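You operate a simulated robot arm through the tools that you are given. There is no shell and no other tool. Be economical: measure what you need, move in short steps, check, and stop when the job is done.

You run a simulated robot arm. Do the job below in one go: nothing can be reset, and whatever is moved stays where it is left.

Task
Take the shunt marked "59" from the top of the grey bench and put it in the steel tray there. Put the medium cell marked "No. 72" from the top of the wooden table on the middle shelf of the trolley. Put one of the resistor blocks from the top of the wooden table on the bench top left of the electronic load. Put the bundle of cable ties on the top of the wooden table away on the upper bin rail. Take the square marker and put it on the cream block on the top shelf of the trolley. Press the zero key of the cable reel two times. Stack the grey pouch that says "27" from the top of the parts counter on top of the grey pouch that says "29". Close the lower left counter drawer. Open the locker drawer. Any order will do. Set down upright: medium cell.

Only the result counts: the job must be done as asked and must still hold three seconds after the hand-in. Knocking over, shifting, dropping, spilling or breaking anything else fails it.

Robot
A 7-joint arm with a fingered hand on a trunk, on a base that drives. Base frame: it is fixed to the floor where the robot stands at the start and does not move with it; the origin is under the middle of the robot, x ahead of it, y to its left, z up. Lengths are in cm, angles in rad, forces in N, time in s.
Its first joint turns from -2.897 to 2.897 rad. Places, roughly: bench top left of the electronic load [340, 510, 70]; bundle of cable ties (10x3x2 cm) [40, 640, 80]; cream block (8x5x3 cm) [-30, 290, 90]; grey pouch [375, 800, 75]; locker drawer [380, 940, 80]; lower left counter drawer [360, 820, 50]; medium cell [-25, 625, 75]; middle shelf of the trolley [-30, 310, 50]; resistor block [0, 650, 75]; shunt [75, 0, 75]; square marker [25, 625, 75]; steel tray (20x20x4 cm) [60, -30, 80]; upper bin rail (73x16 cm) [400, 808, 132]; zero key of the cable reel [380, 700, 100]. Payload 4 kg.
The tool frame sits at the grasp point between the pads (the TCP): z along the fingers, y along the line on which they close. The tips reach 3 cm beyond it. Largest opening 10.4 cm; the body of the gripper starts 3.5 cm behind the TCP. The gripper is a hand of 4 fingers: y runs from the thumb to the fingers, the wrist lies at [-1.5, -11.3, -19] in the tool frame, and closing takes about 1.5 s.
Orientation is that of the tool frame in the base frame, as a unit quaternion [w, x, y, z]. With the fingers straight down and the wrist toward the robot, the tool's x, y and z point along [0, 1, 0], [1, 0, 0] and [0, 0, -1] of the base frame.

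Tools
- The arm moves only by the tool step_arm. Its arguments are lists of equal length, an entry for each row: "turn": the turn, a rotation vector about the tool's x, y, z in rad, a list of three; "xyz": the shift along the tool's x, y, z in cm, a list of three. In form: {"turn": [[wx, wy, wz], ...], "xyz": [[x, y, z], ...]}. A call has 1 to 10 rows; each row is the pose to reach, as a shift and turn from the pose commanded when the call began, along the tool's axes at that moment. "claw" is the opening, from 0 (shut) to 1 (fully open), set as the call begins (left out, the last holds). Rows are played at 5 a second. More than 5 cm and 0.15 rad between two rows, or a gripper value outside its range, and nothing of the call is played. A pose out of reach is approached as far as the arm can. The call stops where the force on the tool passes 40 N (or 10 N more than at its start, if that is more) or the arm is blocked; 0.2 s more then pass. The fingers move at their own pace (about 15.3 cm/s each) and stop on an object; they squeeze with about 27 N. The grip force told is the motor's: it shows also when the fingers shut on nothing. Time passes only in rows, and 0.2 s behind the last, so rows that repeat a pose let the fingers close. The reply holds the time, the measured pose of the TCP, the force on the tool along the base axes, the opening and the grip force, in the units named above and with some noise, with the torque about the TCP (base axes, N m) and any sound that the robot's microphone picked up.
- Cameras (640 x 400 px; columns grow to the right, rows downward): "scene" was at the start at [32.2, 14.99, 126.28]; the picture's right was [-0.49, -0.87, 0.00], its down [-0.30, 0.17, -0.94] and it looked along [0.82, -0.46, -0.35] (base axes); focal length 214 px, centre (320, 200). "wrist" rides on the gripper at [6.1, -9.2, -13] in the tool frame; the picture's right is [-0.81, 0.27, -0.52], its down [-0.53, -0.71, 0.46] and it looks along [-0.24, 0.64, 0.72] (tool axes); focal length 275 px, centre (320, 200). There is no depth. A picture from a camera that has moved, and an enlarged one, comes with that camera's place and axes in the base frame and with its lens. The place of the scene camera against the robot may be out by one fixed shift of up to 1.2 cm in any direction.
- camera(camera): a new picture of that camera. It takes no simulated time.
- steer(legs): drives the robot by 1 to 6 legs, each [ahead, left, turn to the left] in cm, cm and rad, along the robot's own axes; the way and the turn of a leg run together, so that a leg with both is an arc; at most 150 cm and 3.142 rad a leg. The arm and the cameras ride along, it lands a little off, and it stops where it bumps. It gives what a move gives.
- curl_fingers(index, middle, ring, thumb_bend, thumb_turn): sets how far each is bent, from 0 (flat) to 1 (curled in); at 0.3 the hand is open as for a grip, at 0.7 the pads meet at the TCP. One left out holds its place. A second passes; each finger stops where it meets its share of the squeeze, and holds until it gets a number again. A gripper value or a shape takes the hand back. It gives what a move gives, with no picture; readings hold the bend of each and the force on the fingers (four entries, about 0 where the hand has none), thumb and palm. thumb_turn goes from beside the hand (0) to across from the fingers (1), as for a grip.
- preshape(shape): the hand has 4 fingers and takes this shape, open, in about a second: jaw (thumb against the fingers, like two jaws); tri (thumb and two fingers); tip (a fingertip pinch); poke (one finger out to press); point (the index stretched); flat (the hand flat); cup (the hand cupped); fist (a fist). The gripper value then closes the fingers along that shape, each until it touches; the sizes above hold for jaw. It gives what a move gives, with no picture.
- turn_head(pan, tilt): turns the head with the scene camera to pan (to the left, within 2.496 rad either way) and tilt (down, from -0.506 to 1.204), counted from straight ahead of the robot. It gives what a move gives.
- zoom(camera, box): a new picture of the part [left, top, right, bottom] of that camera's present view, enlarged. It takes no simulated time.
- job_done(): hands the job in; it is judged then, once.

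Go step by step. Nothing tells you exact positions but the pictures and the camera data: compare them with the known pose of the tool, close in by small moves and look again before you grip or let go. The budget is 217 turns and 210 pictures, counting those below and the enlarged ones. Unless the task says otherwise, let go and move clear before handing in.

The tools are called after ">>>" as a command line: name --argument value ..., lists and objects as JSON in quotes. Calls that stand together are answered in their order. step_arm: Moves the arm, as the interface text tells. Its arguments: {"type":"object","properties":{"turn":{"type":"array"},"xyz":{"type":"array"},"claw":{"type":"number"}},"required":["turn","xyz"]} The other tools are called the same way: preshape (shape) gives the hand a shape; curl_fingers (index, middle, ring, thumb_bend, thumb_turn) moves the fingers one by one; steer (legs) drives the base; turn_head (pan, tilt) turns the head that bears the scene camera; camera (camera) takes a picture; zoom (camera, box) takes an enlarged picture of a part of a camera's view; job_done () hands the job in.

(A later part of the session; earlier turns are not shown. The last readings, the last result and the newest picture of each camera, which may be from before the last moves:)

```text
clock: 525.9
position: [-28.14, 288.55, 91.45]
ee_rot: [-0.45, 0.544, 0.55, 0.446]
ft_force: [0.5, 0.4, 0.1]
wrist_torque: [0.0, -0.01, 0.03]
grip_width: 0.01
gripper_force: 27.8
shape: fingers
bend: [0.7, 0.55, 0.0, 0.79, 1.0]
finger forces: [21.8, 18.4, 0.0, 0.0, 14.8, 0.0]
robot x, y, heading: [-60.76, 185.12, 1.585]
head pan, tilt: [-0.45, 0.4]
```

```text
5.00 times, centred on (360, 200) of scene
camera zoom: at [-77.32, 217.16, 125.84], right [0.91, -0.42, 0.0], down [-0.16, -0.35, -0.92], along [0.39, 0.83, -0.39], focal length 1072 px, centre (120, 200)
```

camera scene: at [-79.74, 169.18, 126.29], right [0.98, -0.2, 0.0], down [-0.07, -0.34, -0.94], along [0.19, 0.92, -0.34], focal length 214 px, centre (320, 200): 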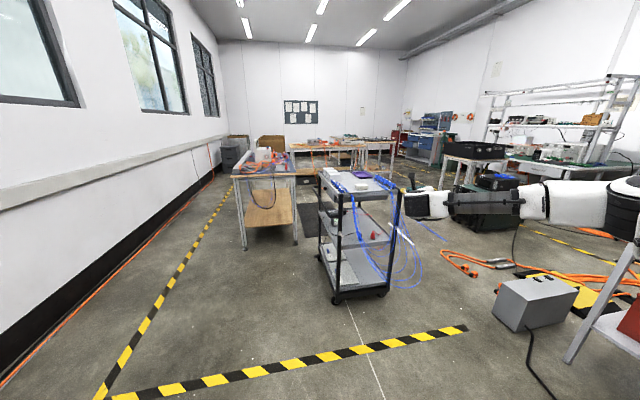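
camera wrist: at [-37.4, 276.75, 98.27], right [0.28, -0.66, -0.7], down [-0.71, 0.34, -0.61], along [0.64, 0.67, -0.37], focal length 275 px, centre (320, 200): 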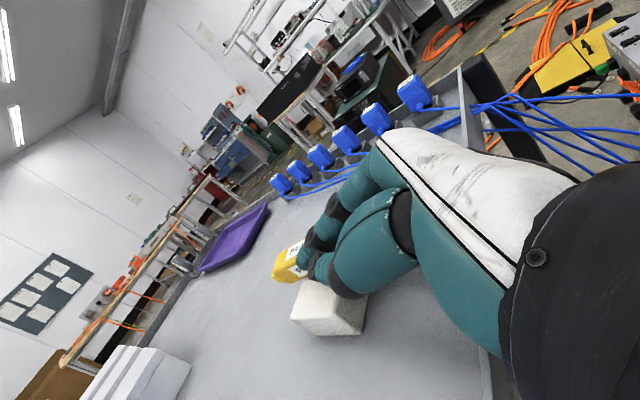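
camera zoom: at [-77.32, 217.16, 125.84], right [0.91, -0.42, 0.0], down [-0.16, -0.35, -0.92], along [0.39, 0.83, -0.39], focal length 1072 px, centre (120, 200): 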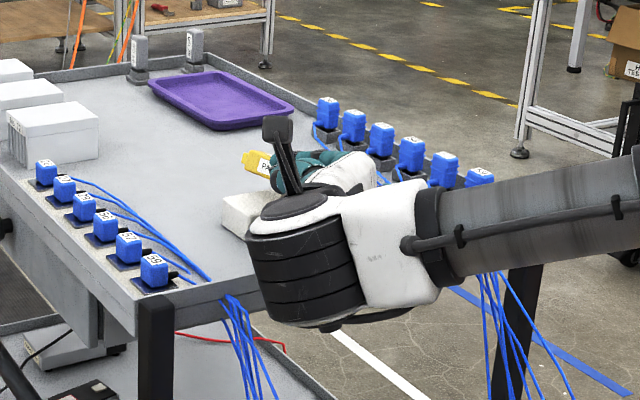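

>>> curl_fingers --index 0.7

>>> step_arm --turn '[[0, 0, 0], [0, 0, 0]]' --xyz '[[2, -1, -0.4], [3.5, -2, -0.7]]'

>>> steer --legs '[[12.5, 0, -0.01]]'

>>> step_arm --turn '[[0, 0, 0], [0, 0, 0], [0, 0, 0], [0, 0, 0], [0, 0, 0], [0, 0, 0], [0, 0, 0]]' --xyz '[[-2.5, 0, 0.5], [-4.5, 0, 0.9], [-6, 0, 1.2], [-7, 0, 1.4], [-7.8, 0, 1.6], [-8.6, 0, 1.7], [-9.4, 0, 1.9]]'

>>> camera --camera "wrist"

```text
clock: 526.9
position: [-28.2, 288.58, 91.39]
ee_rot: [-0.449, 0.545, 0.55, 0.446]
ft_force: [-0.4, 0.0, -1.0]
wrist_torque: [-0.02, -0.03, -0.02]
grip_width: 0.01
gripper_force: 20.9
shape: fingers
bend: [0.71, 0.55, 0.0, 0.79, 1.0]
finger forces: [4.9, 17.7, 0.0, 0.0, 19.6, 0.0]
robot x, y, heading: [-60.92, 185.17, 1.584]
head pan, tilt: [-0.45, 0.4]
```

```text
clock: 527.5
position: [-30.11, 288.62, 95.03]
ee_rot: [-0.45, 0.545, 0.55, 0.445]
ft_force: [-0.6, 0.3, 0.3]
wrist_torque: [0.0, 0.02, 0.01]
grip_width: 0.01
gripper_force: 21.2
shape: fingers
bend: [0.71, 0.55, 0.0, 0.79, 1.0]
finger forces: [5.0, 17.8, 0.0, 0.0, 19.6, 0.0]
robot x, y, heading: [-61.21, 185.46, 1.589]
head pan, tilt: [-0.45, 0.4]
```

```text
clock: 528.8
position: [-29.36, 300.7, 95.05]
ee_rot: [-0.448, 0.547, 0.547, 0.448]
ft_force: [-0.2, 0.3, -1.2]
wrist_torque: [-0.02, -0.01, -0.01]
grip_width: 0.0
gripper_force: 21.0
shape: fingers
bend: [0.71, 0.55, 0.0, 0.79, 1.0]
finger forces: [4.9, 17.8, 0.1, 0.1, 19.6, 0.1]
robot x, y, heading: [-60.87, 198.12, 1.576]
head pan, tilt: [-0.45, 0.4]
```

```text
clock: 529.6
position: [-29.64, 300.93, 90.38]
ee_rot: [-0.45, 0.541, 0.545, 0.456]
ft_force: [-2.2, 0.2, 15.7]
wrist_torque: [-1.14, -0.32, -0.12]
grip_width: 0.0
gripper_force: 28.7
shape: fingers
bend: [0.71, 0.55, 0.0, 0.79, 1.0]
finger forces: [4.9, 17.8, 0.9, 0.0, 19.8, 15.4]
robot x, y, heading: [-61.26, 197.98, 1.578]
head pan, tilt: [-0.45, 0.4]
stopped in row 4: the force on the tool passed its limit at 53 N (the readings are from after the stop); the commanded pose is now the measured one
```

```text
65 pictures are left
camera wrist: at [-38.77, 289.11, 98.56], right [0.28, -0.66, -0.7], down [-0.71, 0.35, -0.61], along [0.65, 0.67, -0.36], focal length 275 px, centre (320, 200)
```

wrist: 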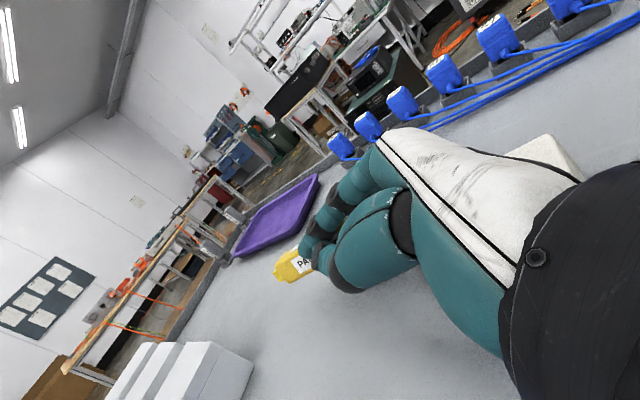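

The lower finger keeps the marker from lying flat on the block, so I'll lay it down on the open bench and regrip it crosswise from above.

>>> step_arm --turn '[[0, 0, 0], [0, 0, 0], [0, 0, 0]]' --xyz '[[2, 0, -0.4], [5, 0, -1], [9.5, 0, -1.9]]'

>>> zoom --camera "wrist" --box '[300, 100, 640, 340]'

>>> steer --legs '[[-89, 37, 0], [0, 0, -1.576]]'

```text
clock: 530.4
position: [-29.68, 300.65, 99.57]
ee_rot: [-0.448, 0.542, 0.547, 0.454]
ft_force: [-0.2, -0.4, -0.1]
wrist_torque: [-0.01, 0.04, -0.03]
grip_width: 0.0
gripper_force: 21.1
shape: fingers
bend: [0.71, 0.55, 0.0, 0.79, 1.0]
finger forces: [5.1, 17.8, 0.0, 0.0, 19.7, 0.0]
robot x, y, heading: [-61.4, 197.4, 1.575]
head pan, tilt: [-0.45, 0.4]
```

```text
1.67 times, centred on (470, 220) of wrist
camera zoom: at [-38.94, 288.99, 108.03], right [0.28, -0.66, -0.7], down [-0.71, 0.35, -0.61], along [0.65, 0.67, -0.37], focal length 459 px, centre (70, 167)
```

zoom: 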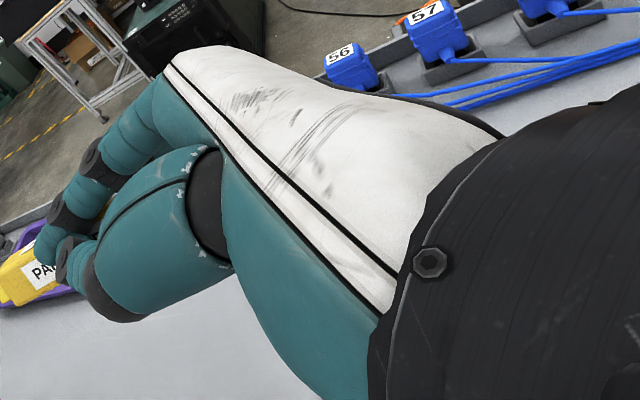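

```text
clock: 539.3
position: [5.44, 76.26, 99.6]
ee_rot: [0.004, 0.769, 0.003, 0.639]
ft_force: [-0.1, -0.2, 0.5]
wrist_torque: [-0.05, 0.04, -0.01]
grip_width: 0.0
gripper_force: 17.1
shape: fingers
bend: [0.71, 0.55, 0.0, 0.79, 1.0]
finger forces: [0.1, 15.5, 0.1, 0.0, 18.8, 0.1]
robot x, y, heading: [-97.61, 107.83, 0.006]
head pan, tilt: [-0.45, 0.4]
```

>>> steer --legs '[[52.6, -4, -0.005]]'

>>> step_arm --turn '[[0, -0.05, 0], [0, -0.1, 0], [0, -0.15, 0], [0, -0.15, 0], [0, -0.15, 0], [0, -0.15, 0], [0, -0.15, 0], [0, -0.15, 0]]' --xyz '[[-3, 0, 0.6], [-6, 0, 1.2], [-9, 0, 1.8], [-11, 0, 2.2], [-12.5, 0, 2.5], [-13.8, 0, 2.8], [-15, 0, 3], [-16, 0, 3.2]]'

>>> camera --camera "wrist"

```text
clock: 542.3
position: [57.08, 70.85, 99.82]
ee_rot: [0.008, 0.769, -0.003, 0.639]
ft_force: [0.7, -0.2, -0.3]
wrist_torque: [-0.04, 0.03, 0.02]
grip_width: 0.0
gripper_force: 17.1
shape: fingers
bend: [0.71, 0.55, 0.0, 0.79, 1.0]
finger forces: [0.2, 15.5, 0.0, 0.1, 18.9, 0.0]
robot x, y, heading: [-44.93, 103.88, -0.011]
head pan, tilt: [-0.45, 0.4]
```

```text
clock: 544.1
position: [57.28, 70.69, 83.42]
ee_rot: [0.008, 0.815, -0.004, 0.579]
ft_force: [0.1, 0.0, -1.5]
wrist_torque: [0.02, 0.03, 0.0]
grip_width: 0.02
gripper_force: 17.4
shape: fingers
bend: [0.71, 0.55, 0.0, 0.79, 1.0]
finger forces: [0.1, 15.6, 0.0, 0.1, 18.9, 0.0]
robot x, y, heading: [-45.65, 103.67, -0.01]
head pan, tilt: [-0.45, 0.4]
```

```text
63 pictures are left
camera wrist: at [47.04, 79.98, 93.37], right [-0.76, -0.27, -0.59], down [0.27, 0.7, -0.66], along [0.59, -0.66, -0.46], focal length 275 px, centre (320, 200)
```

wrist: 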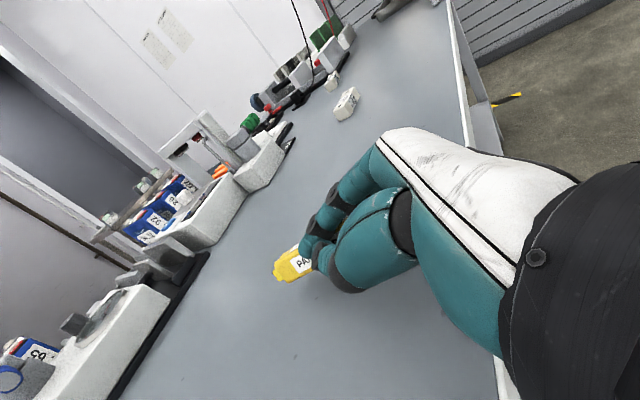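

>>> curl_fingers --index 0.0

>>> step_arm --turn '[[0, 0, 0], [0, 0, 0], [0, 0, 0], [0, 0, 0], [0, 0, 0], [0, 0, 0], [0, 0, 0]]' --xyz '[[-0.6, 0, 0.2], [-1.1, 0, 0.4], [-1.5, 0, 0.5], [-1.9, 0, 0.7], [-2.3, 0, 0.8], [-2.7, 0, 0.9], [-3.1, 0, 1.1]]'

>>> camera --camera "wrist"

```text
clock: 545.1
position: [57.17, 70.55, 83.38]
ee_rot: [0.009, 0.815, -0.005, 0.579]
ft_force: [-0.5, -0.2, -0.1]
wrist_torque: [-0.03, 0.01, -0.03]
grip_width: 0.01
gripper_force: 19.7
shape: fingers
bend: [0.71, 0.55, 0.0, 0.79, 1.0]
finger forces: [20.9, 18.7, 0.0, 0.1, 0.0, 0.0]
robot x, y, heading: [-45.19, 103.68, -0.014]
head pan, tilt: [-0.45, 0.4]
```

```text
clock: 546.7
position: [57.3, 70.64, 80.63]
ee_rot: [0.008, 0.813, -0.002, 0.582]
ft_force: [-5.4, 7.2, 29.7]
wrist_torque: [-0.97, -0.2, -0.35]
grip_width: 0.0
gripper_force: 28.2
shape: fingers
bend: [0.71, 0.54, 0.0, 0.8, 1.0]
finger forces: [33.2, 17.9, 6.2, 0.0, 0.0, 0.1]
robot x, y, heading: [-45.72, 103.75, -0.007]
head pan, tilt: [-0.45, 0.4]
```

```text
62 pictures are left
camera wrist: at [47.09, 79.98, 90.5], right [-0.76, -0.27, -0.6], down [0.27, 0.7, -0.66], along [0.6, -0.66, -0.46], focal length 275 px, centre (320, 200)
```

wrist: 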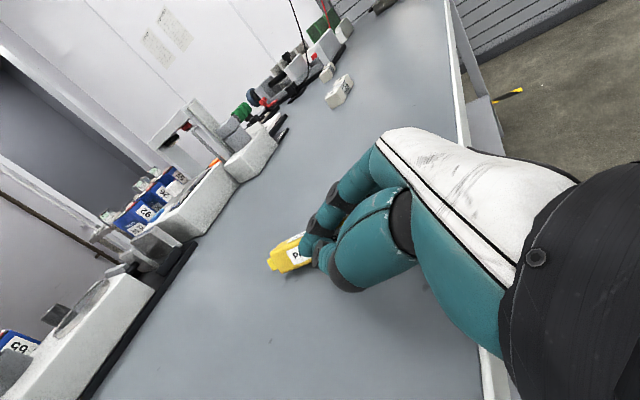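

>>> step_arm --turn '[[0, 0, 0], [0, 0, 0], [0, 0, 0], [0, 0, 0], [0, 0, 0], [0, 0, 0]]' --xyz '[[0.4, 0, -0.1], [0.4, 0, -0.1], [0.4, 0, -0.1], [0.4, 0, -0.1], [0.4, 0, -0.1], [0.4, 0, -0.1]]' --claw 1.0

>>> camera --camera "wrist"

```text
clock: 548.1
position: [57.24, 70.53, 80.69]
ee_rot: [0.009, 0.815, -0.003, 0.58]
ft_force: [0.7, 3.8, 18.8]
wrist_torque: [-1.34, -0.13, 0.05]
grip_width: 10.21
gripper_force: 0.1
shape: jaw
bend: [0.35, 0.32, 0.26, 0.3, 0.98]
finger forces: [15.5, 13.6, 25.9, 0.1, 0.1, 0.0]
robot x, y, heading: [-45.33, 103.56, -0.012]
head pan, tilt: [-0.45, 0.4]
```

```text
61 pictures are left
camera wrist: at [47.11, 79.92, 90.61], right [-0.76, -0.27, -0.59], down [0.27, 0.7, -0.66], along [0.59, -0.66, -0.46], focal length 275 px, centre (320, 200)
```

wrist: 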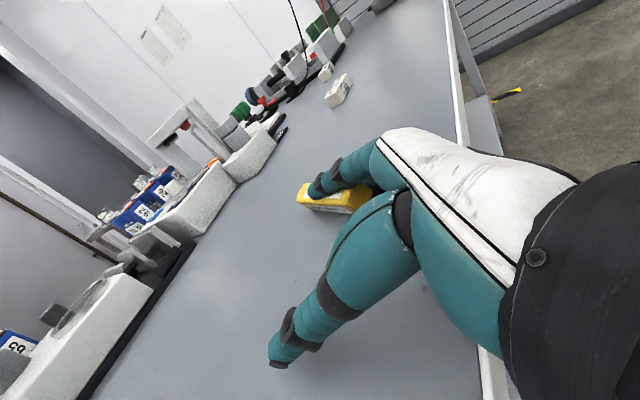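

>>> step_arm --turn '[[0, 0, 0], [0, 0, 0], [0, 0, 0]]' --xyz '[[0.9, 0, -0.3], [1.8, 0, -0.7], [2.7, 0, -1]]'

>>> camera --camera "wrist"

```text
clock: 548.9
position: [57.31, 70.69, 83.34]
ee_rot: [0.008, 0.815, -0.003, 0.579]
ft_force: [0.3, -0.3, -0.9]
wrist_torque: [-0.01, -0.01, 0.01]
grip_width: 10.25
gripper_force: 0.1
shape: jaw
bend: [0.32, 0.29, 0.3, 0.3, 0.98]
finger forces: [7.4, 9.0, 0.0, 0.1, 0.1, 0.0]
robot x, y, heading: [-45.62, 103.69, -0.007]
head pan, tilt: [-0.45, 0.4]
```

```text
60 pictures are left
camera wrist: at [47.16, 79.99, 93.4], right [-0.76, -0.27, -0.59], down [0.26, 0.7, -0.66], along [0.59, -0.66, -0.46], focal length 275 px, centre (320, 200)
```

wrist: 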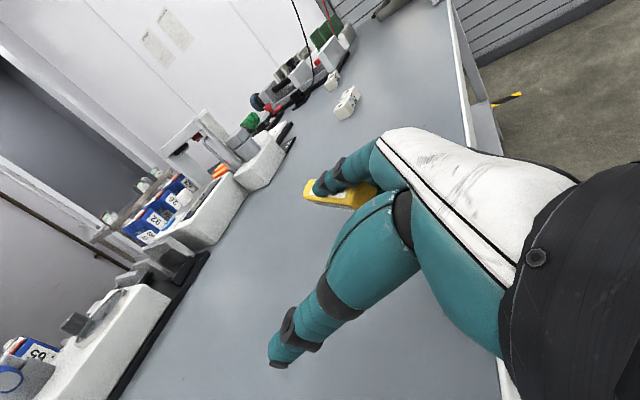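

>>> step_arm --turn '[[0, 0, 0], [0, 0, 0]]' --xyz '[[-1.2, 0, 0.4], [-2.0, 0, 0.7]]'

>>> curl_fingers --index 0.65 --middle 0.1 --ring 0.1

>>> camera --camera "wrist"

```text
clock: 549.5
position: [57.44, 70.5, 81.49]
ee_rot: [0.009, 0.815, -0.004, 0.58]
ft_force: [-2.8, 1.8, 8.8]
wrist_torque: [-0.54, -0.05, -0.17]
grip_width: 10.26
gripper_force: 0.0
shape: jaw
bend: [0.32, 0.29, 0.3, 0.3, 0.98]
finger forces: [9.8, 11.6, 12.2, 0.0, 0.1, 0.1]
robot x, y, heading: [-45.56, 103.86, -0.004]
head pan, tilt: [-0.45, 0.4]
```

```text
clock: 550.5
position: [57.33, 70.48, 81.22]
ee_rot: [0.009, 0.815, -0.004, 0.58]
ft_force: [0.9, 1.3, 1.9]
wrist_torque: [-0.17, -0.04, 0.08]
grip_width: 5.79
gripper_force: 1.6
shape: fingers
bend: [0.65, 0.1, 0.12, 0.3, 0.98]
finger forces: [0.0, 0.1, 2.3, 0.1, 0.0, 0.1]
robot x, y, heading: [-45.41, 103.6, -0.008]
head pan, tilt: [-0.45, 0.4]
```

```text
59 pictures are left
camera wrist: at [47.12, 79.91, 91.26], right [-0.76, -0.27, -0.59], down [0.27, 0.7, -0.66], along [0.59, -0.66, -0.46], focal length 275 px, centre (320, 200)
```

wrist: 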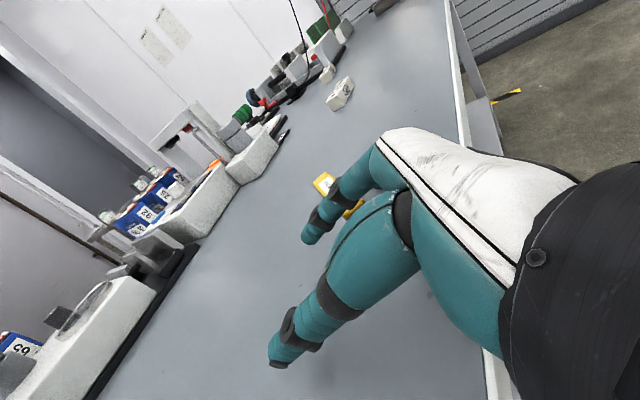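

>>> step_arm --turn '[[0, 0, 0], [0, 0, 0], [0, 0, 0], [0, 0, 0], [0, 0, 0]]' --xyz '[[0, 0, -3], [0, 0, -6], [1, 0, -10], [3, 0, -13], [6, 0, -15]]'

>>> camera --camera "wrist"

```text
clock: 551.7
position: [44.8, 71.05, 91.84]
ee_rot: [0.008, 0.816, -0.004, 0.579]
ft_force: [0.2, -0.2, 0.1]
wrist_torque: [-0.04, -0.03, -0.05]
grip_width: 5.8
gripper_force: 0.0
shape: fingers
bend: [0.65, 0.1, 0.1, 0.3, 0.98]
finger forces: [0.0, 0.0, 0.0, 0.0, 0.1, 0.1]
robot x, y, heading: [-45.39, 103.88, -0.009]
head pan, tilt: [-0.45, 0.4]
```

```text
58 pictures are left
camera wrist: at [34.78, 80.33, 101.76], right [-0.76, -0.27, -0.59], down [0.26, 0.7, -0.66], along [0.59, -0.66, -0.46], focal length 275 px, centre (320, 200)
```

wrist: 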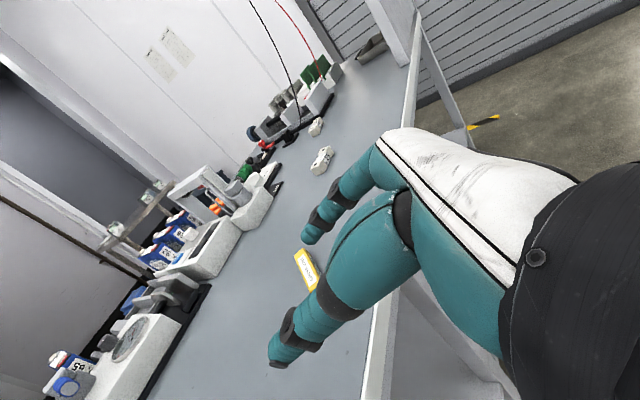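

>>> step_arm --turn '[[0.08, -0.034, -0.112], [0.16, -0.069, -0.225], [0.24, -0.103, -0.337], [0.32, -0.137, -0.45], [0.4, -0.171, -0.562], [0.48, -0.206, -0.675], [0.56, -0.24, -0.787], [0.64, -0.274, -0.9], [0.72, -0.308, -1.012], [0.8, -0.343, -1.124]]' --xyz '[[0.9, -1.6, -2.2], [1.8, -3.2, -4.5], [2.7, -4.8, -6.7], [3.6, -6.4, -9], [4.5, -8, -11.2], [4.5, -8, -11.2], [4.5, -8, -11.2], [4.5, -8, -11.2], [4.5, -8, -11.2], [4.5, -8, -11.2]]' --claw 1.0

>>> step_arm --turn '[[0.08, -0.034, -0.112], [0.16, -0.069, -0.225], [0.24, -0.103, -0.337], [0.32, -0.137, -0.45], [0.4, -0.171, -0.562], [0.48, -0.206, -0.675], [0.54, -0.231, -0.759], [0.592, -0.253, -0.832]]' --xyz '[[0, 0, 0], [0, 0, 0], [0, 0, 0], [0, 0, 0], [0, 0, 0], [0, 0, 0], [0, 0, 0], [0, 0, 0]]'

>>> steer --legs '[[25, -18, 0.009]]'

>>> camera --camera "wrist"

```text
clock: 553.9
position: [36.03, 78.97, 99.71]
ee_rot: [0.005, 0.714, 0.63, 0.307]
ft_force: [-0.9, -0.3, 0.2]
wrist_torque: [0.01, 0.0, 0.0]
grip_width: 10.36
gripper_force: 0.0
shape: jaw
bend: [0.3, 0.3, 0.3, 0.3, 0.98]
finger forces: [0.0, 0.1, 0.0, 0.1, 0.0, 0.0]
robot x, y, heading: [-45.36, 103.17, -0.008]
head pan, tilt: [-0.45, 0.4]
```

```text
clock: 555.7
position: [36.2, 79.01, 99.85]
ee_rot: [0.001, 0.406, 0.914, -0.001]
ft_force: [-0.1, 0.1, -0.4]
wrist_torque: [0.04, -0.02, 0.03]
grip_width: 10.37
gripper_force: 0.0
shape: jaw
bend: [0.3, 0.3, 0.3, 0.3, 0.98]
finger forces: [0.1, 0.0, 0.0, 0.0, 0.0, 0.0]
robot x, y, heading: [-45.21, 104.11, -0.008]
head pan, tilt: [-0.45, 0.4]
```

```text
clock: 557.8
position: [62.06, 62.13, 99.79]
ee_rot: [0.0, 0.4, 0.917, -0.001]
ft_force: [0.2, 0.4, 0.0]
wrist_torque: [0.02, 0.01, -0.01]
grip_width: 10.39
gripper_force: 0.2
shape: jaw
bend: [0.3, 0.3, 0.3, 0.3, 0.98]
finger forces: [0.0, 0.0, 0.0, 0.0, 0.0, 0.0]
robot x, y, heading: [-19.44, 85.69, -0.005]
head pan, tilt: [-0.45, 0.4]
```

```text
57 pictures are left
camera wrist: at [51.19, 60.24, 112.82], right [0.75, -0.41, 0.52], down [-0.16, -0.88, -0.46], along [0.64, 0.26, -0.72], focal length 275 px, centre (320, 200)
```

wrist: 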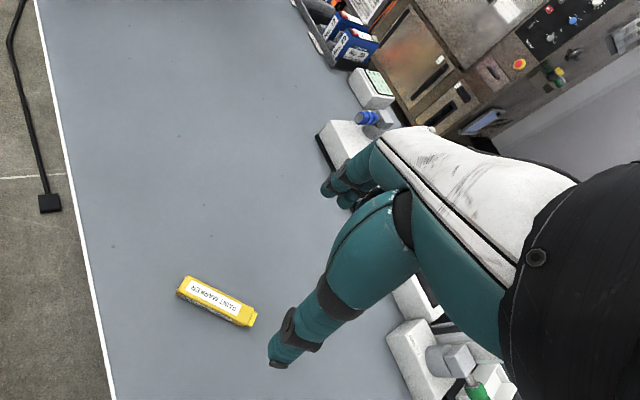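

>>> step_arm --turn '[[0, 0, 0], [0, 0, 0], [0, 0, 0], [0, 0, 0], [0, 0, 0]]' --xyz '[[0.8, -0.3, 4], [1.6, -0.55, 8], [1.6, -0.55, 12], [1.6, -0.55, 16], [1.6, -0.55, 18.2]]'

>>> step_arm --turn '[[0, 0, 0], [0, 0, 0], [0, 0, 0], [0, 0, 0], [0, 0, 0], [0, 0, 0], [0, 0, 0], [0, 0, 0], [0, 0, 0], [0, 0, 0]]' --xyz '[[0, 0, 0.1], [0, 0, 0.1], [0, 0, 0.1], [0, 0, 0.1], [0, 0, 0.1], [0, 0, 0.1], [0, 0, 0.1], [0, 0, 0.1], [0, 0, 0.1], [0, 0, 0.1]]' --claw 0.0

>>> step_arm --turn '[[0, 0, 0], [0, 0, 0], [0, 0, 0], [0, 0, 0]]' --xyz '[[0, 0, -2], [0, 0, -6], [0, 0, -10], [0, 0, -14]]'

>>> camera --camera "wrist"

```text
clock: 559.0
position: [60.64, 62.98, 81.39]
ee_rot: [0.001, 0.4, 0.916, -0.001]
ft_force: [0.2, 0.1, -0.7]
wrist_torque: [0.0, -0.01, -0.01]
grip_width: 10.39
gripper_force: 0.1
shape: jaw
bend: [0.3, 0.3, 0.3, 0.3, 0.98]
finger forces: [0.1, 0.0, 0.1, 0.0, 0.0, 0.1]
robot x, y, heading: [-20.03, 86.11, 0.003]
head pan, tilt: [-0.45, 0.4]
```

```text
clock: 561.2
position: [60.64, 62.88, 81.37]
ee_rot: [0.001, 0.401, 0.916, 0.001]
ft_force: [-0.1, 0.5, -0.3]
wrist_torque: [0.0, 0.0, 0.02]
grip_width: 1.43
gripper_force: 27.3
shape: jaw
bend: [0.72, 0.62, 0.64, 0.74, 1.0]
finger forces: [15.4, 6.3, 3.1, 0.0, 24.6, 0.0]
robot x, y, heading: [-19.88, 85.83, 0.003]
head pan, tilt: [-0.45, 0.4]
```

```text
clock: 562.2
position: [60.82, 62.83, 95.28]
ee_rot: [0.0, 0.4, 0.916, 0.0]
ft_force: [0.5, -0.4, -0.8]
wrist_torque: [0.02, -0.01, 0.02]
grip_width: 1.41
gripper_force: 27.3
shape: jaw
bend: [0.72, 0.63, 0.65, 0.74, 1.0]
finger forces: [15.6, 6.2, 3.0, 0.1, 24.7, 0.0]
robot x, y, heading: [-19.51, 85.44, 0.004]
head pan, tilt: [-0.45, 0.4]
```

```text
56 pictures are left
camera wrist: at [49.81, 61.09, 108.27], right [0.75, -0.41, 0.52], down [-0.16, -0.88, -0.46], along [0.64, 0.26, -0.72], focal length 275 px, centre (320, 200)
```

wrist: 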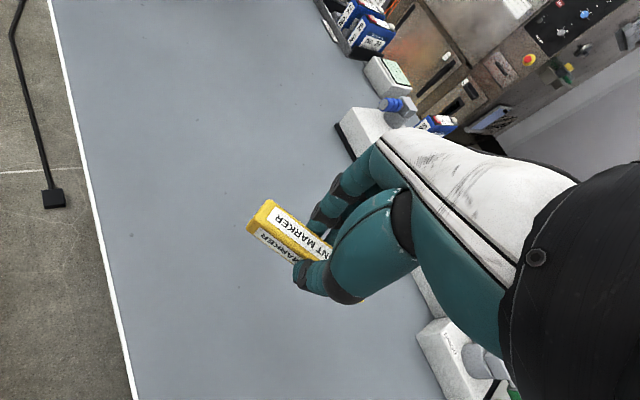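

>>> step_arm --turn '[[0, 0, 0.14], [0, 0, 0.28], [0, 0, 0.42], [0, 0, 0.56], [0, 0, 0.7], [0, 0, 0.75]]' --xyz '[[0, -2, -3], [0, -4, -6], [0, -6, -9], [0, -8, -11], [0, -8, -12], [0, -8, -12]]'

>>> steer --legs '[[-78, 0, 0], [0, 0, 1.567], [112, -50, 0]]'

>>> turn_head --pan -0.25 --tilt 0.5

>>> camera --camera "scene"

```text
clock: 563.6
position: [54.69, 57.64, 107.43]
ee_rot: [0.0, 0.709, 0.705, 0.001]
ft_force: [0.3, 0.3, 0.2]
wrist_torque: [0.0, 0.01, 0.01]
grip_width: 1.43
gripper_force: 27.2
shape: jaw
bend: [0.72, 0.63, 0.65, 0.74, 1.0]
finger forces: [15.5, 6.2, 2.9, 0.0, 24.8, 0.0]
robot x, y, heading: [-20.02, 85.73, 0.004]
head pan, tilt: [-0.45, 0.4]
```

```text
clock: 577.3
position: [-12.19, 267.47, 107.5]
ee_rot: [0.0, 0.023, 1.0, 0.0]
ft_force: [0.0, 0.6, -0.6]
wrist_torque: [0.01, -0.01, 0.0]
grip_width: 1.42
gripper_force: 27.3
shape: jaw
bend: [0.72, 0.63, 0.65, 0.74, 1.0]
finger forces: [15.3, 6.1, 2.9, 0.1, 24.5, 0.0]
robot x, y, heading: [-44.12, 194.32, 1.532]
head pan, tilt: [-0.45, 0.4]
```

```text
clock: 578.0
position: [-12.31, 267.41, 107.51]
ee_rot: [-0.001, 0.023, 1.0, 0.0]
ft_force: [-0.2, -0.1, 0.2]
wrist_torque: [0.0, 0.02, 0.0]
grip_width: 1.4
gripper_force: 27.1
shape: jaw
bend: [0.72, 0.63, 0.65, 0.74, 1.0]
finger forces: [15.4, 6.1, 2.9, 0.1, 24.5, 0.0]
robot x, y, heading: [-43.87, 194.2, 1.532]
head pan, tilt: [-0.25, 0.499]
```

```text
55 pictures are left
camera scene: at [-60.04, 227.4, 124.93], right [0.96, -0.29, 0.0], down [-0.14, -0.46, -0.88], along [0.25, 0.84, -0.48], focal length 214 px, centre (320, 200)
```

scene: 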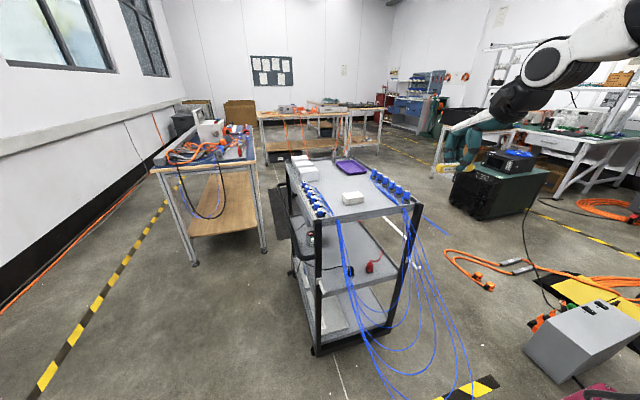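

>>> steer --legs '[[0, 0, 0.039], [14, 12, 0]]'

>>> camera --camera "wrist"

```text
clock: 580.0
position: [-27.21, 282.86, 107.46]
ee_rot: [0.0, 0.005, 1.0, 0.001]
ft_force: [-0.9, -1.1, 0.5]
wrist_torque: [0.02, 0.04, -0.01]
grip_width: 1.43
gripper_force: 27.1
shape: jaw
bend: [0.72, 0.63, 0.65, 0.74, 1.0]
finger forces: [15.4, 6.1, 2.9, 0.1, 24.4, 0.0]
robot x, y, heading: [-56.01, 208.46, 1.569]
head pan, tilt: [-0.25, 0.499]
```

```text
54 pictures are left
camera wrist: at [-33.45, 273.7, 120.47], right [0.81, 0.27, 0.52], down [0.53, -0.72, -0.46], along [0.25, 0.64, -0.72], focal length 275 px, centre (320, 200)
```

wrist: 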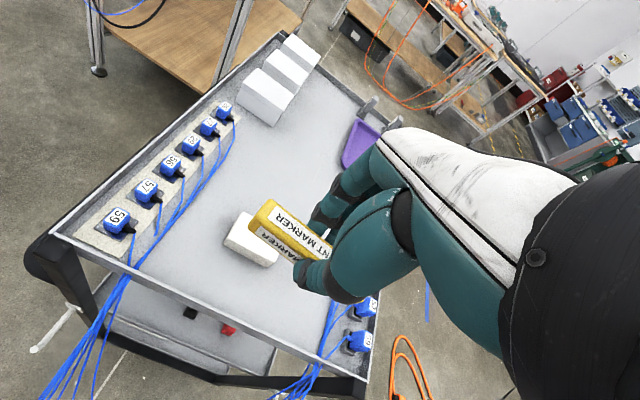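

>>> step_arm --turn '[[0, 0, 0], [0, 0, 0], [0, 0, 0], [0, 0, 0], [0, 0, 0]]' --xyz '[[0.4, 4, 1.5], [0.4, 8.3, 3], [0.4, 8.3, 7], [0.4, 8.3, 11], [0.4, 8.3, 14.5]]'

>>> step_arm --turn '[[0, 0, 0], [0, 0, 0], [0, 0, 0], [0, 0, 0], [0, 0, 0], [0, 0, 0], [0, 0, 0], [0, 0, 0]]' --xyz '[[0, 0, 0.4], [0, 0, 0.8], [0, 0, 1.2], [0, 0, 1.6], [0, 0, 2.0], [0, 0, 2.4], [0, 0, 2.8], [0, 0, 3.2]]'

>>> camera --camera "wrist"

```text
clock: 581.2
position: [-27.43, 291.1, 92.67]
ee_rot: [0.001, 0.003, 1.0, 0.001]
ft_force: [0.6, 0.3, 0.2]
wrist_torque: [0.01, 0.01, -0.01]
grip_width: 1.43
gripper_force: 26.9
shape: jaw
bend: [0.72, 0.63, 0.65, 0.74, 1.0]
finger forces: [15.6, 6.0, 2.8, 0.1, 24.5, 0.0]
robot x, y, heading: [-55.84, 208.82, 1.565]
head pan, tilt: [-0.25, 0.499]
```

```text
clock: 582.6
position: [-27.68, 291.5, 90.92]
ee_rot: [0.002, 0.003, 1.0, 0.006]
ft_force: [-0.3, -2.3, 21.2]
wrist_torque: [-0.08, 0.05, 0.04]
grip_width: 1.65
gripper_force: 27.4
shape: jaw
bend: [0.73, 0.63, 0.71, 0.75, 1.0]
finger forces: [17.9, 6.9, 2.8, 0.0, 29.6, 0.1]
robot x, y, heading: [-55.83, 208.87, 1.565]
head pan, tilt: [-0.25, 0.499]
stopped in row 7: the force on the tool passed its limit at 47 N (the readings are from after the stop); the commanded pose is now the measured one
```

```text
53 pictures are left
camera wrist: at [-33.85, 282.14, 103.88], right [0.81, 0.26, 0.52], down [0.53, -0.71, -0.46], along [0.25, 0.65, -0.72], focal length 275 px, centre (320, 200)
```

wrist: 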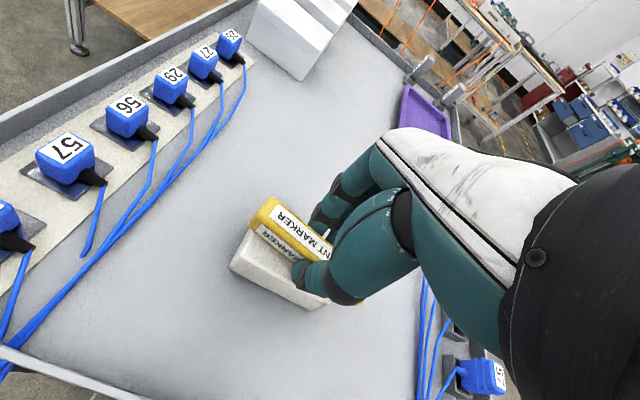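

>>> step_arm --turn '[[0, 0, 0], [0, 0, 0], [0, 0, 0], [0, 0, 0], [0, 0, 0], [0, 0, 0], [0, 0, 0], [0, 0, 0], [0, 0, 0]]' --xyz '[[0, 0, -0.2], [0, 0, -0.2], [0, 0, -0.2], [0, 0, -0.2], [0, 0, -0.2], [0, 0, -3], [0, 0, -7], [0, -2, -11.5], [0, -5, -15.5]]' --claw 0.6

>>> camera --camera "wrist"

```text
clock: 584.6
position: [-28.02, 286.21, 106.51]
ee_rot: [0.0, 0.004, 1.0, 0.004]
ft_force: [-1.0, 0.1, 0.3]
wrist_torque: [0.0, 0.01, 0.0]
grip_width: 6.23
gripper_force: 0.2
shape: jaw
bend: [0.29, 0.41, 0.37, 0.65, 1.0]
finger forces: [0.0, 0.1, 0.1, 0.0, 0.0, 0.0]
robot x, y, heading: [-56.02, 208.86, 1.566]
head pan, tilt: [-0.25, 0.499]
```

```text
52 pictures are left
camera wrist: at [-34.15, 276.9, 119.45], right [0.81, 0.27, 0.52], down [0.53, -0.71, -0.46], along [0.25, 0.65, -0.72], focal length 275 px, centre (320, 200)
```

wrist: 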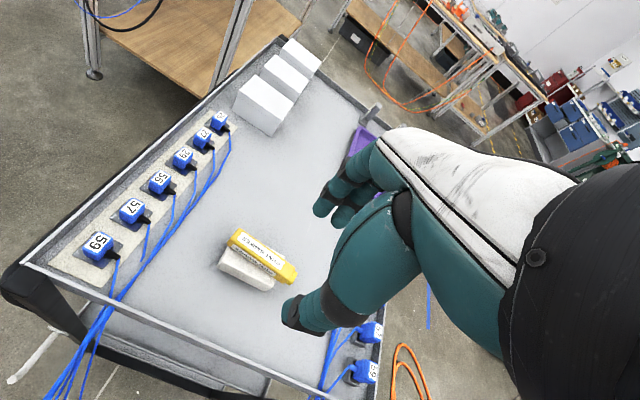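

Marker is lying on the cream block. Next I return to the wooden table for a resistor block.

>>> step_arm --turn '[[0, 0, 0], [0, 0, 0], [0, 0, 0]]' --xyz '[[4, -4, -2], [8, -8, -4], [11, -11, -6]]' --claw 1.0

>>> steer --legs '[[-72, 0, 0.005], [0, 0, 3.141], [0, -48, 0], [-150, 0, 0]]'

```text
refused: row 1 steps farther than a row can; nothing moved
```

```text
clock: 605.1
position: [-122.08, 217.73, 106.56]
ee_rot: [0.004, 0.998, -0.068, -0.002]
ft_force: [0.7, 0.2, 0.6]
wrist_torque: [0.0, 0.02, 0.01]
grip_width: 6.19
gripper_force: 0.0
shape: jaw
bend: [0.29, 0.41, 0.37, 0.65, 1.0]
finger forces: [0.1, 0.1, 0.0, 0.0, 0.0, 0.0]
robot x, y, heading: [-84.7, 291.07, -1.708]
head pan, tilt: [-0.25, 0.499]
```

>>> turn_head --pan 1.6 --tilt 0.5

>>> camera --camera "scene"

```text
clock: 607.0
position: [-121.99, 217.6, 106.57]
ee_rot: [0.004, 0.998, -0.068, -0.001]
ft_force: [-0.3, 0.0, 0.1]
wrist_torque: [0.02, 0.01, -0.02]
grip_width: 6.21
gripper_force: 0.1
shape: jaw
bend: [0.29, 0.41, 0.37, 0.65, 1.0]
finger forces: [0.0, 0.0, 0.0, 0.1, 0.1, 0.0]
robot x, y, heading: [-84.1, 290.99, -1.702]
head pan, tilt: [1.6, 0.499]
```

```text
51 pictures are left
camera scene: at [-58.55, 263.18, 124.93], right [-0.1, -0.99, 0.0], down [-0.48, 0.05, -0.88], along [0.87, -0.09, -0.48], focal length 214 px, centre (320, 200)
```

scene: 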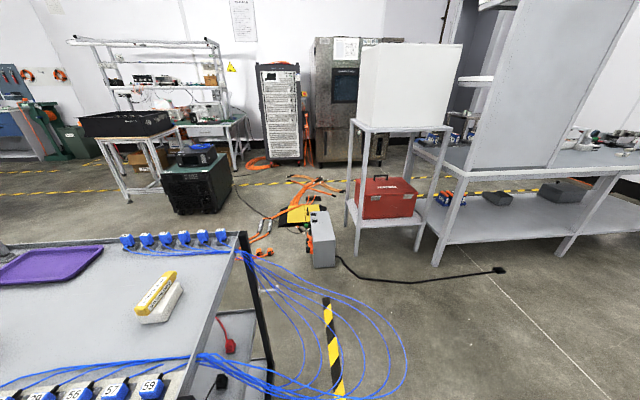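

>>> steer --legs '[[0, -35, 0], [0, -40, 0.131]]'

```text
clock: 611.4
position: [-188.74, 221.62, 106.49]
ee_rot: [0.003, 1.0, -0.007, -0.001]
ft_force: [0.6, 0.7, 0.4]
wrist_torque: [0.0, 0.0, -0.02]
grip_width: 6.18
gripper_force: 0.1
shape: jaw
bend: [0.29, 0.41, 0.37, 0.65, 1.0]
finger forces: [0.1, 0.1, 0.1, 0.1, 0.0, 0.0]
robot x, y, heading: [-160.07, 298.82, -1.58]
head pan, tilt: [1.6, 0.499]
```

>>> steer --legs '[[-145, -5, 0.01], [-145, 0, 0], [-132, 50, 0], [0, 135, 0]]'

>>> turn_head --pan 0.0 --tilt 0.7

>>> camera --camera "scene"

```text
clock: 638.6
position: [-6.12, 648.97, 106.57]
ee_rot: [0.004, 1.0, 0.026, -0.001]
ft_force: [-0.3, -0.9, 0.4]
wrist_torque: [0.01, -0.01, 0.0]
grip_width: 6.22
gripper_force: 0.0
shape: jaw
bend: [0.29, 0.41, 0.37, 0.65, 1.0]
finger forces: [0.0, 0.0, 0.0, 0.0, 0.0, 0.0]
robot x, y, heading: [17.4, 727.96, -1.516]
head pan, tilt: [1.6, 0.499]
```

```text
clock: 640.2
position: [-6.18, 649.08, 106.56]
ee_rot: [0.004, 1.0, 0.026, 0.0]
ft_force: [-0.3, 0.3, -0.6]
wrist_torque: [0.0, 0.01, 0.01]
grip_width: 6.21
gripper_force: 0.0
shape: jaw
bend: [0.29, 0.41, 0.37, 0.65, 1.0]
finger forces: [0.0, 0.1, 0.0, 0.0, 0.0, 0.0]
robot x, y, heading: [17.41, 728.09, -1.518]
head pan, tilt: [0.0, 0.7]
```

```text
50 pictures are left
camera scene: at [39.17, 696.24, 123.16], right [-1.0, -0.06, 0.0], down [-0.04, 0.64, -0.76], along [0.04, -0.76, -0.64], focal length 214 px, centre (320, 200)
```

scene: 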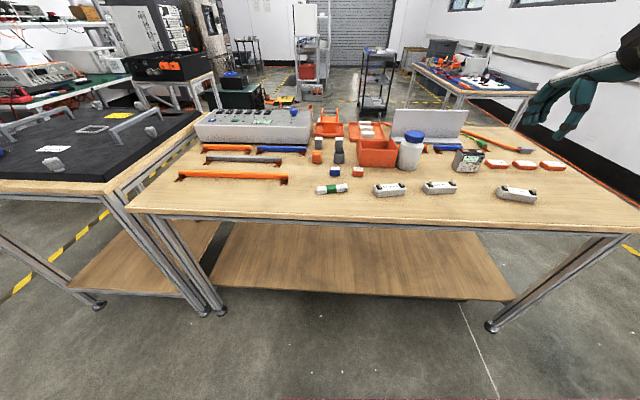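

>>> steer --legs '[[0, 0, -0.053], [0, 13, 0]]'

>>> camera --camera "wrist"

```text
clock: 642.0
position: [3.25, 650.49, 106.45]
ee_rot: [0.004, 1.0, 0.0, 0.0]
ft_force: [0.6, 0.4, -0.1]
wrist_torque: [-0.01, -0.03, 0.01]
grip_width: 6.2
gripper_force: 0.0
shape: jaw
bend: [0.29, 0.41, 0.37, 0.65, 1.0]
finger forces: [0.0, 0.0, 0.1, 0.0, 0.0, 0.1]
robot x, y, heading: [30.59, 727.88, -1.574]
head pan, tilt: [0.0, 0.7]
```

```text
49 pictures are left
camera wrist: at [9.42, 659.6, 119.44], right [-0.81, -0.27, 0.52], down [-0.53, 0.71, -0.46], along [-0.25, -0.65, -0.72], focal length 275 px, centre (320, 200)
```

wrist: 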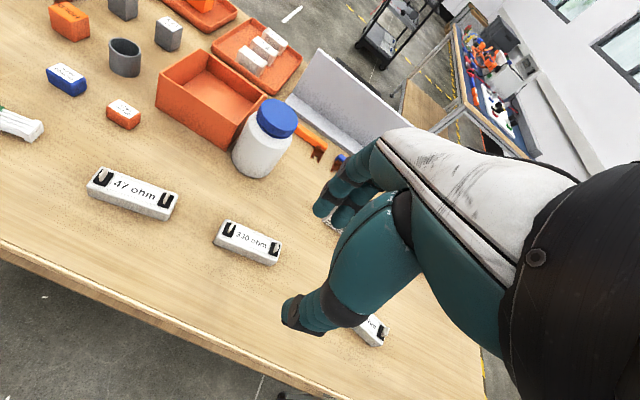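

>>> step_arm --turn '[[0, 0, -0.05], [0, 0, -0.1], [0, 0, -0.17], [0, 0, -0.17], [0, 0, -0.17], [0, 0, -0.17]]' --xyz '[[0.4, 3, 3.5], [0.8, 6, 7], [1.2, 9.3, 10], [1.2, 9.5, 14], [1.2, 9.5, 18], [1.2, 9.5, 21]]' --claw 0.85

>>> camera --camera "wrist"

```text
clock: 643.4
position: [4.39, 640.82, 85.56]
ee_rot: [0.004, 0.996, 0.084, -0.002]
ft_force: [0.0, -0.9, 0.0]
wrist_torque: [0.03, 0.02, 0.0]
grip_width: 8.79
gripper_force: 0.0
shape: jaw
bend: [0.27, 0.33, 0.31, 0.44, 0.99]
finger forces: [0.1, 0.1, 0.1, 0.0, 0.1, 0.0]
robot x, y, heading: [30.88, 727.98, -1.566]
head pan, tilt: [0.0, 0.7]
```

```text
48 pictures are left
camera wrist: at [8.93, 650.98, 98.51], right [-0.75, -0.4, 0.52], down [-0.65, 0.61, -0.46], along [-0.13, -0.68, -0.72], focal length 275 px, centre (320, 200)
```

wrist: 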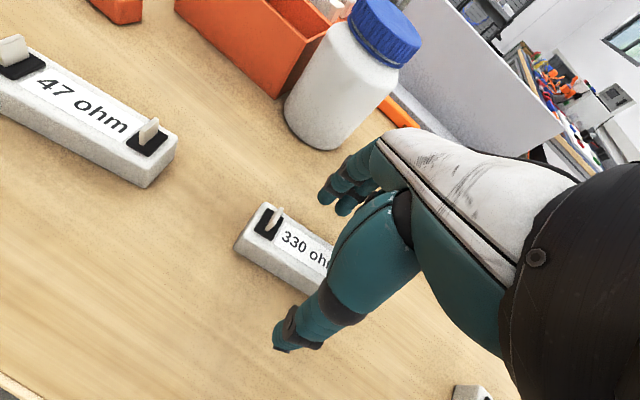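

Aligned over the 330 ohm block; I lower the last bit, close and lift.

>>> step_arm --turn '[[0, 0, 0], [0, 0, 0], [0, 0, 0], [0, 0, 0], [0, 0, 0], [0, 0, 0], [0, 0, 0], [0, 0, 0], [0, 0, 0], [0, 0, 0]]' --xyz '[[0, 0, 1.5], [0, 0, 1.7], [0, 0, 1.7], [0, 0, 1.7], [0, 0, 1.7], [0, 0, 1.7], [0, 0, 1.7], [0, 0, 1.7], [0, 0, 1.7], [0, 0, 1.7]]' --claw 0.0

>>> step_arm --turn '[[0, 0, 0], [0, 0, 0], [0, 0, 0.05], [0, 0, 0.1], [0, 0, 0.17], [0, 0, 0.17], [0, 0, 0.17]]' --xyz '[[0, 0, -2], [0, 0, -6], [0, -3, -10], [0, -5, -14], [0, -7, -18], [0, -9, -22], [0, -12, -26]]'

>>> turn_head --pan 1.2 --tilt 0.25

>>> camera --camera "scene"

```text
clock: 645.5
position: [4.41, 640.86, 84.02]
ee_rot: [0.002, 0.996, 0.084, -0.002]
ft_force: [-1.7, 0.5, 11.9]
wrist_torque: [-0.02, 0.06, 0.04]
grip_width: 3.02
gripper_force: 26.7
shape: jaw
bend: [0.74, 0.52, 0.52, 0.75, 1.0]
finger forces: [13.8, 7.3, 3.7, 0.0, 25.5, 0.1]
robot x, y, heading: [30.98, 728.09, -1.568]
head pan, tilt: [0.0, 0.7]
```

```text
clock: 647.1
position: [2.44, 652.53, 110.0]
ee_rot: [0.003, 1.0, -0.001, 0.0]
ft_force: [-0.3, -0.1, -2.3]
wrist_torque: [-0.02, -0.02, 0.01]
grip_width: 3.03
gripper_force: 27.1
shape: jaw
bend: [0.74, 0.52, 0.52, 0.75, 1.0]
finger forces: [14.9, 6.5, 3.3, 0.0, 24.6, 0.0]
robot x, y, heading: [30.82, 728.22, -1.565]
head pan, tilt: [0.0, 0.7]
```

```text
clock: 648.5
position: [2.38, 652.55, 109.88]
ee_rot: [0.004, 1.0, -0.002, 0.0]
ft_force: [0.8, -0.3, -1.9]
wrist_torque: [0.03, -0.01, -0.01]
grip_width: 3.02
gripper_force: 26.9
shape: jaw
bend: [0.74, 0.52, 0.52, 0.75, 1.0]
finger forces: [14.9, 6.5, 3.3, 0.1, 24.5, 0.0]
robot x, y, heading: [30.53, 728.15, -1.568]
head pan, tilt: [1.201, 0.25]
```

```text
47 pictures are left
camera scene: at [59.63, 700.28, 127.24], right [-0.36, -0.93, 0.0], down [-0.23, 0.09, -0.97], along [0.9, -0.35, -0.25], focal length 214 px, centre (320, 200)
```

scene: 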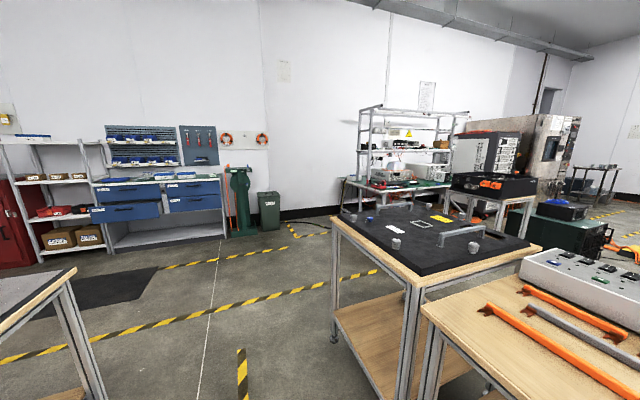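

>>> steer --legs '[[0, -28, 0], [0, 0, 1.567], [0, -19, 0]]'

```text
clock: 655.4
position: [76.27, 678.4, 110.06]
ee_rot: [0.003, 0.719, 0.695, 0.002]
ft_force: [-0.4, 0.2, -2.3]
wrist_torque: [0.02, 0.02, 0.01]
grip_width: 2.97
gripper_force: 26.4
shape: jaw
bend: [0.74, 0.53, 0.52, 0.75, 1.0]
finger forces: [14.5, 6.3, 3.2, 0.0, 24.1, 0.1]
robot x, y, heading: [1.91, 709.17, -0.031]
head pan, tilt: [1.201, 0.25]
```

>>> steer --legs '[[0, 0, 0.031], [150, 0, 0], [50, 0, 0]]'

>>> turn_head --pan -0.5 --tilt 0.3

>>> camera --camera "scene"

```text
clock: 665.8
position: [276.58, 682.68, 109.93]
ee_rot: [0.003, 0.707, 0.708, 0.002]
ft_force: [-1.4, 0.7, -1.4]
wrist_torque: [0.03, -0.02, 0.02]
grip_width: 2.98
gripper_force: 26.9
shape: jaw
bend: [0.74, 0.53, 0.52, 0.75, 1.0]
finger forces: [14.5, 6.3, 3.2, 0.1, 24.1, 0.0]
robot x, y, heading: [201.06, 710.93, 0.005]
head pan, tilt: [1.201, 0.25]
```

```text
clock: 667.5
position: [276.69, 682.67, 109.85]
ee_rot: [0.003, 0.706, 0.708, 0.002]
ft_force: [0.2, 0.3, -1.1]
wrist_torque: [0.02, 0.0, -0.01]
grip_width: 2.99
gripper_force: 26.8
shape: jaw
bend: [0.74, 0.53, 0.52, 0.75, 1.0]
finger forces: [14.6, 6.2, 3.3, 0.0, 24.1, 0.0]
robot x, y, heading: [200.98, 710.99, 0.005]
head pan, tilt: [-0.499, 0.3]
```

```text
46 pictures are left
camera scene: at [233.35, 726.12, 126.77], right [-0.47, -0.88, 0.0], down [-0.26, 0.14, -0.96], along [0.84, -0.45, -0.3], focal length 214 px, centre (320, 200)
```

scene: 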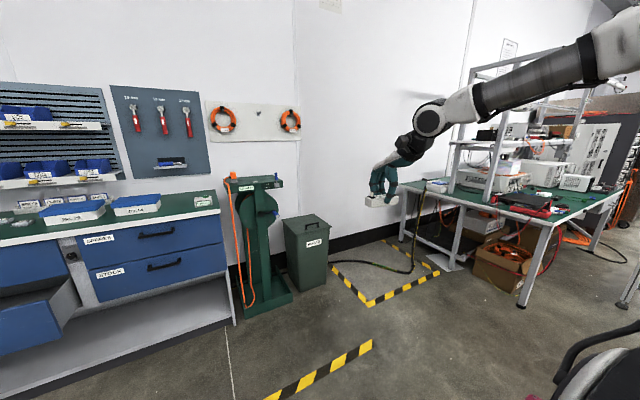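

>>> zoom --camera "scene" --box '[390, 80, 640, 260]'

>>> zoom --camera "scene" --box '[0, 90, 290, 310]'

```text
2.22 times, centred on (515, 170) of scene
camera zoom: at [233.35, 726.12, 126.77], right [-0.47, -0.88, 0.0], down [-0.26, 0.14, -0.96], along [0.84, -0.45, -0.3], focal length 477 px, centre (-113, 267)
```

zoom: 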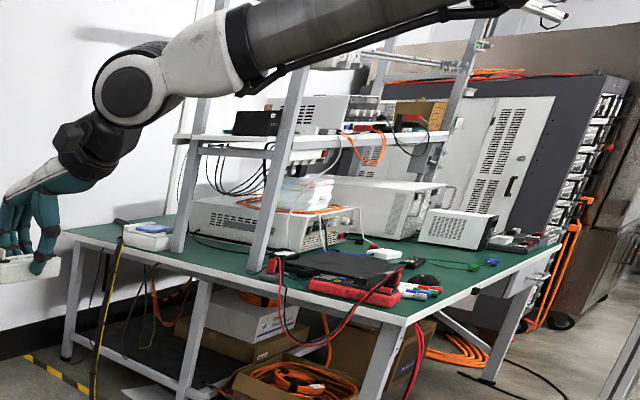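

```text
1.82 times, centred on (145, 200) of scene
camera zoom: at [233.35, 726.12, 126.77], right [-0.47, -0.88, 0.0], down [-0.26, 0.14, -0.96], along [0.84, -0.45, -0.3], focal length 390 px, centre (638, 200)
```

zoom: 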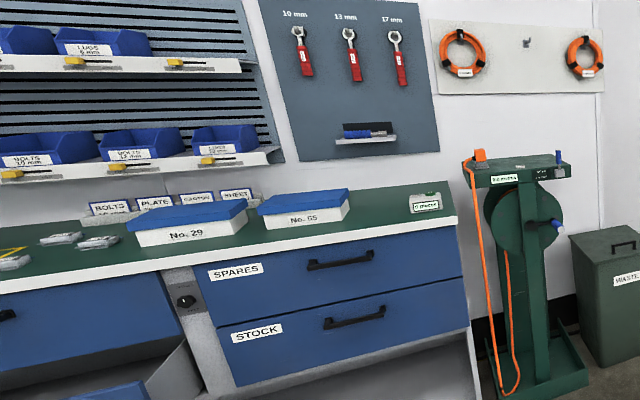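

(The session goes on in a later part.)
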